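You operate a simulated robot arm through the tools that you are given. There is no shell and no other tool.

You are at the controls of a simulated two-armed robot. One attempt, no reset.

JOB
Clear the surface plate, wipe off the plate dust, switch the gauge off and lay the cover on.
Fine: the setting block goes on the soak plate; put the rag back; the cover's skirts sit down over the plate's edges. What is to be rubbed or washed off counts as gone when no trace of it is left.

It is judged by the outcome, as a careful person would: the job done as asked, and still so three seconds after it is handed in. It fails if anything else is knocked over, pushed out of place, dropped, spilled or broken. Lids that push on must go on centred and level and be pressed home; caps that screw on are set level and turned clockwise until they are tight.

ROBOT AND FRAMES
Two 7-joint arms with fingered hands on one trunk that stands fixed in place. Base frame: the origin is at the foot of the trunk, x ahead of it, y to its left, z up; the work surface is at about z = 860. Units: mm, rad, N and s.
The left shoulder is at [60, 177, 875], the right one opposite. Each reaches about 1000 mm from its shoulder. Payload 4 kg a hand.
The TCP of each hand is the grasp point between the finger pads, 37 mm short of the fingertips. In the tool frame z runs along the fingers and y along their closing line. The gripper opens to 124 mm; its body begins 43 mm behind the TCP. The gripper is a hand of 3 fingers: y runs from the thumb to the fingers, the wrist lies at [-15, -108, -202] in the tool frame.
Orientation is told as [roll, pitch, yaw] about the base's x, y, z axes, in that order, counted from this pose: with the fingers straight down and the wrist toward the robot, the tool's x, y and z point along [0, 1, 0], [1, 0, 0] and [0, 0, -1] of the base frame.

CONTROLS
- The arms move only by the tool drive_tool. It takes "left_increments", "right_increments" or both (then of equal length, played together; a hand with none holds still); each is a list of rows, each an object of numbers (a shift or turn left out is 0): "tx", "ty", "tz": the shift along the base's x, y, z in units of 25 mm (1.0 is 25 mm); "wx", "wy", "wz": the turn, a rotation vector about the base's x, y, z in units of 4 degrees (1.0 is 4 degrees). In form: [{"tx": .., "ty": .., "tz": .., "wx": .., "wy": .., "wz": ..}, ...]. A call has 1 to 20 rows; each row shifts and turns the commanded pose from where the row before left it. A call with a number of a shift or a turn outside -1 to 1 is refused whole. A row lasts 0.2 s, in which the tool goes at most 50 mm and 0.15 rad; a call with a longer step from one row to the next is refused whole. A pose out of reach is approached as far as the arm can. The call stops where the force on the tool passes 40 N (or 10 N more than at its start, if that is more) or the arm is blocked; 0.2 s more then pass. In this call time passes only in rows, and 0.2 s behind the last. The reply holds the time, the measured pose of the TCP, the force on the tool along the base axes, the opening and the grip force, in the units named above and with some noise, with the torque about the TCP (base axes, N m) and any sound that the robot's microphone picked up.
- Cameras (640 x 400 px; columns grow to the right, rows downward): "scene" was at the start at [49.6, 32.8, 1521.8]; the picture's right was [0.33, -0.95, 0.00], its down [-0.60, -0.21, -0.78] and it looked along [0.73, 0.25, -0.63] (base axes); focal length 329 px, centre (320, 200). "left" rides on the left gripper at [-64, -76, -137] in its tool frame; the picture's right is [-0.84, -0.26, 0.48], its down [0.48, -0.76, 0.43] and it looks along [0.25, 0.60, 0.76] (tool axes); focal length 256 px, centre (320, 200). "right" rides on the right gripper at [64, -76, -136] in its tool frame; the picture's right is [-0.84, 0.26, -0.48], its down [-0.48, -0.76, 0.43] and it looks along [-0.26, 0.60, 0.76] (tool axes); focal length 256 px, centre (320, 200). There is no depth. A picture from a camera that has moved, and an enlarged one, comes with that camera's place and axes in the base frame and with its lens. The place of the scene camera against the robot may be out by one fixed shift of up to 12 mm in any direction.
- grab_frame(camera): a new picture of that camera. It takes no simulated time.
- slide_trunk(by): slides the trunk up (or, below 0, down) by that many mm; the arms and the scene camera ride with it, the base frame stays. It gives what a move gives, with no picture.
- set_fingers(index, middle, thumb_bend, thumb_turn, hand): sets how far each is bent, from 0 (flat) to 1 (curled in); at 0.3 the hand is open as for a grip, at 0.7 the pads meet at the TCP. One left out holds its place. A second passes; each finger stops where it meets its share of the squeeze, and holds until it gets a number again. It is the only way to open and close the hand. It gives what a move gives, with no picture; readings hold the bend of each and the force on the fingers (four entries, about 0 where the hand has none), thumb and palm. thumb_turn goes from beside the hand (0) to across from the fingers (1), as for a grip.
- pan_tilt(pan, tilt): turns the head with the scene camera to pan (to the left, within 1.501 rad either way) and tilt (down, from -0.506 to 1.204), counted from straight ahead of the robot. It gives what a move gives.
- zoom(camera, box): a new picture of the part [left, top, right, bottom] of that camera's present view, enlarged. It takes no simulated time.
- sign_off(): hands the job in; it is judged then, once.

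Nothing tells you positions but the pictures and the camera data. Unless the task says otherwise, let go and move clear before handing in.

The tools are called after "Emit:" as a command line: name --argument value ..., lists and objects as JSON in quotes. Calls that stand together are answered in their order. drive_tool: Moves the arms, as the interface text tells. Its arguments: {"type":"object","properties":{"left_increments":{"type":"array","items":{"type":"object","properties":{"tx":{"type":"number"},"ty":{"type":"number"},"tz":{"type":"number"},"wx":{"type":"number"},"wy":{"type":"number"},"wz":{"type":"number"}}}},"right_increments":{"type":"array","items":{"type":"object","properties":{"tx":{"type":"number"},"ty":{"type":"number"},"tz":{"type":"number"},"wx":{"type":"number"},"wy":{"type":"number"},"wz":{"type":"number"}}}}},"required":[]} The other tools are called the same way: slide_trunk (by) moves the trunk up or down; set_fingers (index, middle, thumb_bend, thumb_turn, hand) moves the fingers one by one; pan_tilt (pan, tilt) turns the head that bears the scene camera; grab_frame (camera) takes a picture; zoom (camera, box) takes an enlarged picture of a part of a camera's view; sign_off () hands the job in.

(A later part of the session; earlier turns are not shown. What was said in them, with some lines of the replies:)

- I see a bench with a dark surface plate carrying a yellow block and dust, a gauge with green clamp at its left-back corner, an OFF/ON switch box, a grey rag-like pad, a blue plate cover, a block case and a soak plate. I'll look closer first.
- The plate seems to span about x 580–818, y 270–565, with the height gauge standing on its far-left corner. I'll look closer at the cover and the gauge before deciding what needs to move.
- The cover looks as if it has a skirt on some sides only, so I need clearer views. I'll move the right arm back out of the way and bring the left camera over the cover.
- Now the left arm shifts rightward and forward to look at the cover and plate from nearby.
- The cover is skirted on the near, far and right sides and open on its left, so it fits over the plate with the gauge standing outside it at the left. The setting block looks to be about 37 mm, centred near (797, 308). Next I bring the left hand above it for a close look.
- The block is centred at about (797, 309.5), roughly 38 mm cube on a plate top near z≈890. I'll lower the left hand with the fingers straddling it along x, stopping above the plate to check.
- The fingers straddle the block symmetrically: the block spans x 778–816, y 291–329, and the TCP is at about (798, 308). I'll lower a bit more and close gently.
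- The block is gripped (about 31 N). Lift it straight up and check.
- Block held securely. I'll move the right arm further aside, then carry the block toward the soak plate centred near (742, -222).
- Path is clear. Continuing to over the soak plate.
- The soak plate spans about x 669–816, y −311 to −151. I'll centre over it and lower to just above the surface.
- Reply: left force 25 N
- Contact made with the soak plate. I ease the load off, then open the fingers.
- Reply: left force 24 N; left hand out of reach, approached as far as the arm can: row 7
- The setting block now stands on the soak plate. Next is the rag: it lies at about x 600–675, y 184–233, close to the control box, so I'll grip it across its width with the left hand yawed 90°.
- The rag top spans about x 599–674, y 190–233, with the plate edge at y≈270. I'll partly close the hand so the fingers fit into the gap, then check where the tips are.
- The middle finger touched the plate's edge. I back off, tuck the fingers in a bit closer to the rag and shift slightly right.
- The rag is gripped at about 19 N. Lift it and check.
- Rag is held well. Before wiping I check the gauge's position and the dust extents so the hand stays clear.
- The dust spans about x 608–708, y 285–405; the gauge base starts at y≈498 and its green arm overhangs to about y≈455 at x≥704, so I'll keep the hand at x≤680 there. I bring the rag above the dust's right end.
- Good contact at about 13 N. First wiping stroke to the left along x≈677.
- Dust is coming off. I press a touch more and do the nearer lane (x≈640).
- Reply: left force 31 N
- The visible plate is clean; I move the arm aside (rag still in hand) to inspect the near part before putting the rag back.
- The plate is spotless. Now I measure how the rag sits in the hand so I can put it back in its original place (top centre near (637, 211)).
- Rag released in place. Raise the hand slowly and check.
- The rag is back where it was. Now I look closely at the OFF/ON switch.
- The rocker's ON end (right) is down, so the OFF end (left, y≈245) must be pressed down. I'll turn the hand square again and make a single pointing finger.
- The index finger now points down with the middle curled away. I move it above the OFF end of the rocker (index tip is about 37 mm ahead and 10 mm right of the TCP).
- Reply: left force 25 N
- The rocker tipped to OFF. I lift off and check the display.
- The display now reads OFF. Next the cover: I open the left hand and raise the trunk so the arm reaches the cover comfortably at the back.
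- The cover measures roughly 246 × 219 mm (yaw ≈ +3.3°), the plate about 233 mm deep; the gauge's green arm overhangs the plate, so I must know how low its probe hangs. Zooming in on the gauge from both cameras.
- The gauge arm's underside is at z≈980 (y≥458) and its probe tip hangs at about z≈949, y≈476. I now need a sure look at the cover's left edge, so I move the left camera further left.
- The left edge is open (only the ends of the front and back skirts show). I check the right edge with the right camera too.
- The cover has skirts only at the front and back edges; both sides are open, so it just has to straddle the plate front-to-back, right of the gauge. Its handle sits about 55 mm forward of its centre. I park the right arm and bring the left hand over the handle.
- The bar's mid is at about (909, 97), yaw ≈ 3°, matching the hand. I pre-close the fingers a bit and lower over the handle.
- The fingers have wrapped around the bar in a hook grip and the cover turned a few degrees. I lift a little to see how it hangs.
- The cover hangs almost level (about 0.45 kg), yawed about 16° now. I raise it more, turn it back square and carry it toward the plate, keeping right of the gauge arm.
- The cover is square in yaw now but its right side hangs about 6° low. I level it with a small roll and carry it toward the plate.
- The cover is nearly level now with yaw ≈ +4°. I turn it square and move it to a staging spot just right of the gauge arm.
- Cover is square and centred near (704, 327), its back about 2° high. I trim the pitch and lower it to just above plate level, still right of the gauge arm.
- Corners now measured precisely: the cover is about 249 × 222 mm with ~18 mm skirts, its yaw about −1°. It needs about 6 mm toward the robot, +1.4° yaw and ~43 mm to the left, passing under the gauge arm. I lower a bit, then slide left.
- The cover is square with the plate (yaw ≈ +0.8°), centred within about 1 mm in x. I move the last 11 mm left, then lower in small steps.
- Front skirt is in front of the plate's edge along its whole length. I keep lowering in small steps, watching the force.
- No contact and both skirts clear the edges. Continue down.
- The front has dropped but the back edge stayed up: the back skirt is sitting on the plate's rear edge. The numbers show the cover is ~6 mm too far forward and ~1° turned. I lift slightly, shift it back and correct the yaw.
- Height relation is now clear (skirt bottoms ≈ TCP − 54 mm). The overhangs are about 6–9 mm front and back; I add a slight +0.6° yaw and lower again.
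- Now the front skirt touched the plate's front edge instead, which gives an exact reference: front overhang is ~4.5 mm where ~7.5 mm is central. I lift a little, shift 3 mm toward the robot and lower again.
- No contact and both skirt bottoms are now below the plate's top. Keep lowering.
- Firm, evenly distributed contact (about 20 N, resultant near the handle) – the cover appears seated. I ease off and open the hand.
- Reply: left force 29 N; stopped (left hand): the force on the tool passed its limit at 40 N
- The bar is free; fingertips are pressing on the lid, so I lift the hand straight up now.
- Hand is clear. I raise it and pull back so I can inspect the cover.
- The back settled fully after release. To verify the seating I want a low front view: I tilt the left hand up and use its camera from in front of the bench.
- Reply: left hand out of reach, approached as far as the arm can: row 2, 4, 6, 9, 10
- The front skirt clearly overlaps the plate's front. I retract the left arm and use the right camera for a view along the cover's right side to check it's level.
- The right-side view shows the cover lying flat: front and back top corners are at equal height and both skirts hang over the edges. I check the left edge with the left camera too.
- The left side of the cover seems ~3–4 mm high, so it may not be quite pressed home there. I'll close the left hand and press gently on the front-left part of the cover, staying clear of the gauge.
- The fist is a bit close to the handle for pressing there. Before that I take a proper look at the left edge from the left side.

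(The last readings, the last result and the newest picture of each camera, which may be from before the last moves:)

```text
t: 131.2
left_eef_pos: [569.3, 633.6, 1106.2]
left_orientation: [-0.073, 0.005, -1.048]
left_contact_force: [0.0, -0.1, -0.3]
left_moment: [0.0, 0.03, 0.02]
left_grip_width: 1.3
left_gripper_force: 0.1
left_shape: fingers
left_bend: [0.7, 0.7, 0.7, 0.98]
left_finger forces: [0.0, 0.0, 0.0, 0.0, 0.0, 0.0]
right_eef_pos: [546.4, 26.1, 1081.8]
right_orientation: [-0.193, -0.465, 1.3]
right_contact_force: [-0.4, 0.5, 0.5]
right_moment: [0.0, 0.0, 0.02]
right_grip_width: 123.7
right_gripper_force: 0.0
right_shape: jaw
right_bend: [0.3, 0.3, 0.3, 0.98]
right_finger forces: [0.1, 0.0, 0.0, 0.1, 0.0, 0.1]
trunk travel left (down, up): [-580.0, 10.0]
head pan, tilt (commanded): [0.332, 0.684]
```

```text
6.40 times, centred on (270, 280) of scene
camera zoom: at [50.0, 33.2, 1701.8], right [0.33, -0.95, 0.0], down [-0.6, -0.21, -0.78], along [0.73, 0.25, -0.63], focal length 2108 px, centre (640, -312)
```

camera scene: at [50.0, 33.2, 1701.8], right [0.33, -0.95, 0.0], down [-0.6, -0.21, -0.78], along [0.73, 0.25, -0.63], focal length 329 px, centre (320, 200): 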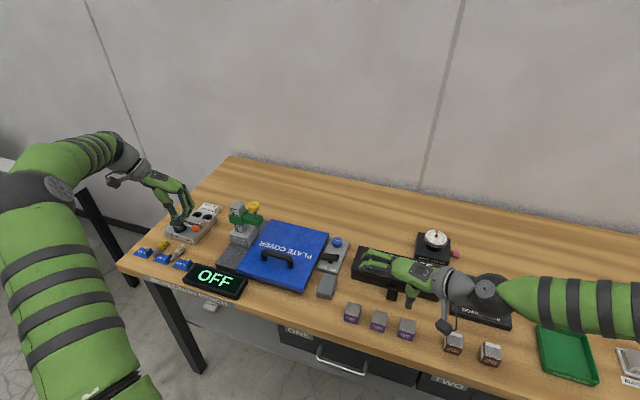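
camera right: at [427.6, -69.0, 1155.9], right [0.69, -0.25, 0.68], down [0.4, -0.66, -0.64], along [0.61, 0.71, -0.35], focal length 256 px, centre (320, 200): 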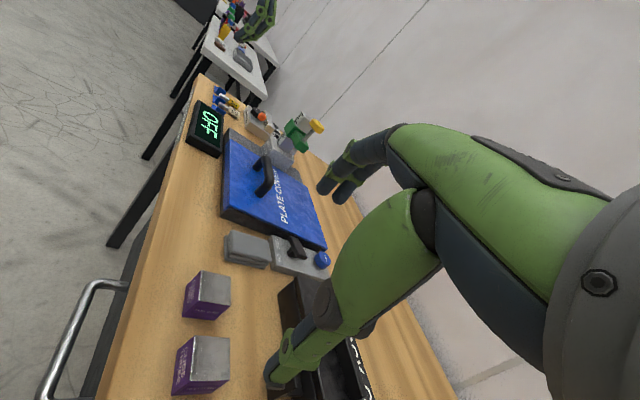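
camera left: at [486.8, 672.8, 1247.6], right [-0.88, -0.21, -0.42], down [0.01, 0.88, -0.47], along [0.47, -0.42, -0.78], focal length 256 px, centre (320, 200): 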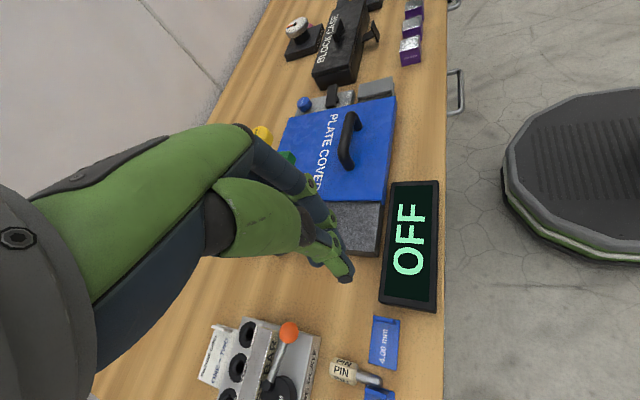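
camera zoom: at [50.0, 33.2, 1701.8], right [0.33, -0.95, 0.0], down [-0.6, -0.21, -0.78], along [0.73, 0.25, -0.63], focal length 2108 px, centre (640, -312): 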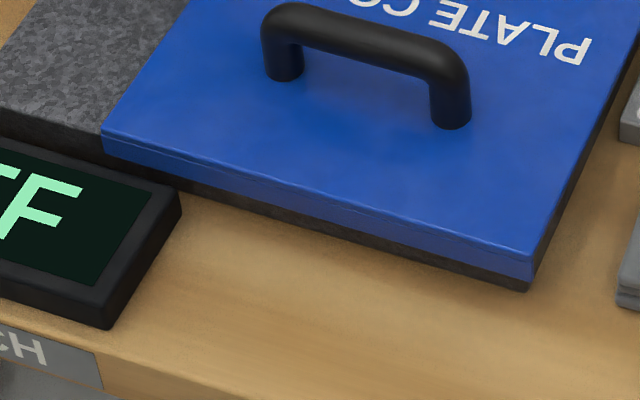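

The close-up shows the cover's left edge resting directly on the granite with the front skirt hanging over the plate's front – it is fully seated. I now move both arms up and clear.

Emit:
drive_tool --left_increments '[{"tz": 1}, {"tz": 1}, {"tz": 1}, {"tx": -1, "tz": 0.5}, {"tx": -1}, {"tx": -1}, {"tx": -1}, {"tx": -1}]' --right_increments '[{"tz": 1}, {"tz": 1}, {"tz": 1}, {"tz": 1, "ty": -0.5}, {"ty": -1, "tx": -0.5}, {"ty": -1, "tx": -0.5}, {"ty": -1, "tx": -0.5}, {"ty": -1, "tx": -0.5}]'

Emit:
drive_tool --right_increments '[{"ty": -1}, {"ty": -1}, {"ty": -1}, {"ty": -1}, {"ty": -1}, {"ty": -1}]'

Emit:
grab_frame --camera "scene"

Emit:
zoom --camera "scene" --box '[120, 180, 360, 310]'

Emit:
zoom --camera "scene" --box '[310, 200, 640, 390]'

```text
t: 133.0
left_eef_pos: [444.9, 634.4, 1195.6]
left_orientation: [-0.071, 0.003, -1.047]
left_contact_force: [-0.1, -0.4, -0.3]
left_moment: [0.01, -0.05, 0.0]
left_grip_width: 1.3
left_gripper_force: 0.0
left_shape: fingers
left_bend: [0.7, 0.7, 0.7, 0.98]
left_finger forces: [0.0, 0.0, 0.0, 0.0, 0.1, 0.0]
right_eef_pos: [498.3, -88.2, 1180.2]
right_orientation: [-0.193, -0.467, 1.302]
right_contact_force: [0.3, -0.4, 0.2]
right_moment: [0.01, -0.01, 0.0]
right_grip_width: 123.6
right_gripper_force: 0.0
right_shape: jaw
right_bend: [0.3, 0.3, 0.3, 0.98]
right_finger forces: [0.0, 0.1, 0.0, 0.0, 0.1, 0.0]
trunk travel left (down, up): [-580.0, 10.0]
head pan, tilt (commanded): [0.332, 0.684]
```

```text
t: 134.4
left_eef_pos: [446.3, 635.9, 1195.5]
left_orientation: [-0.071, 0.003, -1.047]
left_contact_force: [0.2, 0.4, 0.0]
left_moment: [-0.02, -0.01, -0.03]
left_grip_width: 1.1
left_gripper_force: 0.1
left_shape: fingers
left_bend: [0.7, 0.7, 0.7, 0.98]
left_finger forces: [0.1, 0.0, 0.0, 0.1, 0.0, 0.0]
right_eef_pos: [497.4, -239.1, 1181.9]
right_orientation: [-0.191, -0.464, 1.302]
right_contact_force: [0.9, -1.3, -0.4]
right_moment: [-0.01, 0.0, 0.01]
right_grip_width: 123.5
right_gripper_force: 0.1
right_shape: jaw
right_bend: [0.3, 0.3, 0.3, 0.98]
right_finger forces: [0.0, 0.0, 0.0, 0.0, 0.0, 0.0]
trunk travel left (down, up): [-580.0, 10.0]
head pan, tilt (commanded): [0.332, 0.684]
```

```text
taken
camera scene: at [49.4, 32.2, 1701.9], right [0.33, -0.95, 0.0], down [-0.6, -0.21, -0.78], along [0.73, 0.25, -0.63], focal length 329 px, centre (320, 200)
```

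scene: 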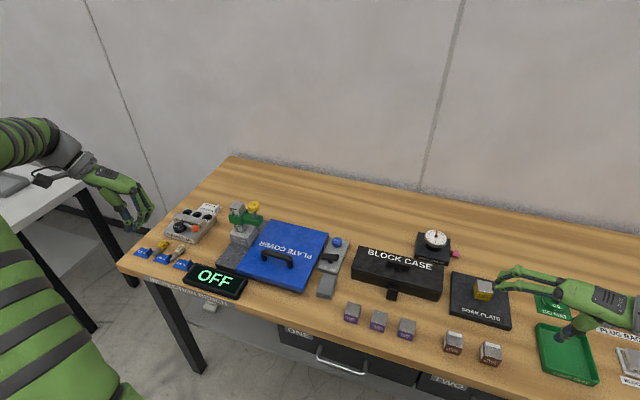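

```text
2.67 times, centred on (240, 245) of scene
camera zoom: at [49.4, 32.2, 1701.9], right [0.33, -0.95, 0.0], down [-0.6, -0.21, -0.78], along [0.73, 0.25, -0.63], focal length 878 px, centre (533, 80)
```

zoom: 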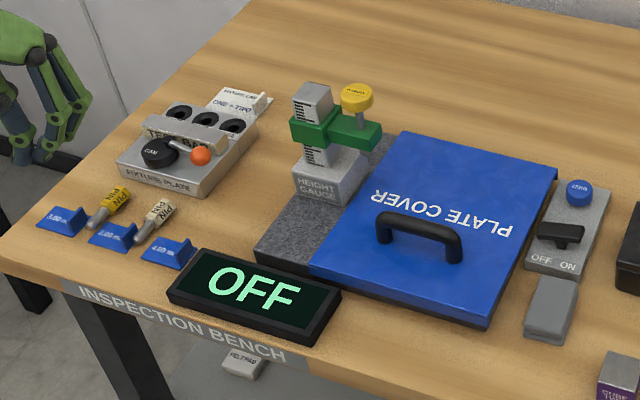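

```text
1.94 times, centred on (475, 295) of scene
camera zoom: at [49.4, 32.2, 1701.9], right [0.33, -0.95, 0.0], down [-0.6, -0.21, -0.78], along [0.73, 0.25, -0.63], focal length 639 px, centre (19, 16)
```

zoom: 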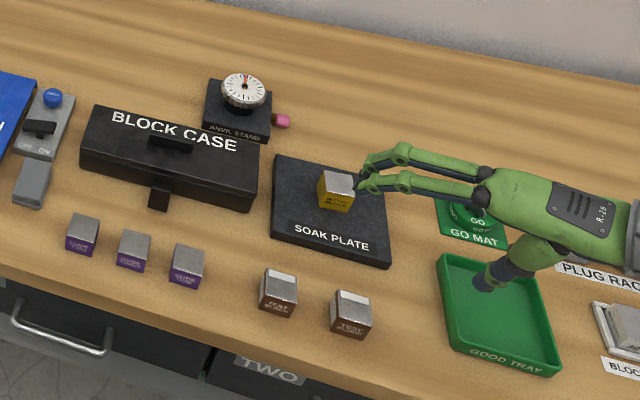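

Everything is in its final state: plate clear and clean, block on the soak plate, rag back, gauge reading OFF, cover seated. I move the right arm a little further clear and hand in.

Emit:
drive_tool --right_increments '[{"tx": -0.8, "tz": 0.5}, {"tx": -0.8, "tz": 0.5}, {"tx": -0.8, "ty": -0.5}, {"tx": -0.5, "ty": -0.5}]'

Emit:
grab_frame --camera "scene"

```text
t: 135.4
left_eef_pos: [445.8, 636.2, 1196.7]
left_orientation: [-0.074, 0.003, -1.044]
left_contact_force: [1.0, 0.1, 0.4]
left_moment: [-0.02, 0.02, -0.01]
left_grip_width: 1.3
left_gripper_force: 0.0
left_shape: fingers
left_bend: [0.7, 0.7, 0.7, 0.98]
left_finger forces: [0.1, 0.0, 0.0, 0.1, 0.0, 0.0]
right_eef_pos: [421.8, -263.8, 1206.3]
right_orientation: [-0.191, -0.465, 1.302]
right_contact_force: [0.4, -0.3, 0.0]
right_moment: [-0.01, -0.01, 0.01]
right_grip_width: 123.9
right_gripper_force: 0.1
right_shape: jaw
right_bend: [0.3, 0.3, 0.3, 0.98]
right_finger forces: [0.1, 0.0, 0.0, 0.1, 0.0, 0.0]
trunk travel left (down, up): [-580.0, 10.0]
head pan, tilt (commanded): [0.332, 0.684]
```

```text
taken
camera scene: at [49.3, 32.6, 1701.9], right [0.33, -0.95, 0.0], down [-0.6, -0.21, -0.78], along [0.73, 0.25, -0.63], focal length 329 px, centre (320, 200)
```

scene: 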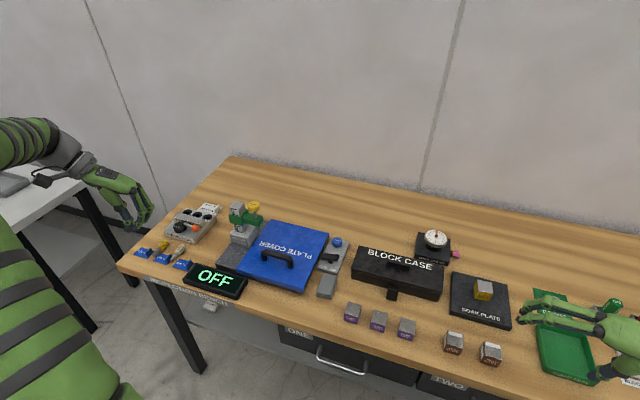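

The setting block is on the soak plate, the rag is back in its place, the display reads OFF, and the cover is on the plate. Both hands are empty and clear, so I hand in the job.

Emit:
sign_off

```text
The job is handed in.
```

The job is handed in, and the last pictures show it finished as asked.

- **Plate:** the setting block stands on the soak plate. The dust is wiped off; close-up pictures before covering showed no trace of it.
- **Rag:** it is back in its original spot, within a few millimetres.
- **Gauge:** the rocker is on OFF and the display reads OFF.
- **Cover:** it lies level on the plate, with its front and back skirts over the plate's edges. The cover is narrower than the plate, so I left the height gauge standing on the far-left corner. About 12 mm separates the cover from the gauge's base.

On the way, a finger pressed the plate's edge lightly, and the cover's skirts twice touched the top of the plate before it sat right. As I let go of the handle, the fingertips pressed hard enough on the cover to trip the 40 N stop. The pictures show nothing out of place. Both hands are empty and clear of the bench.
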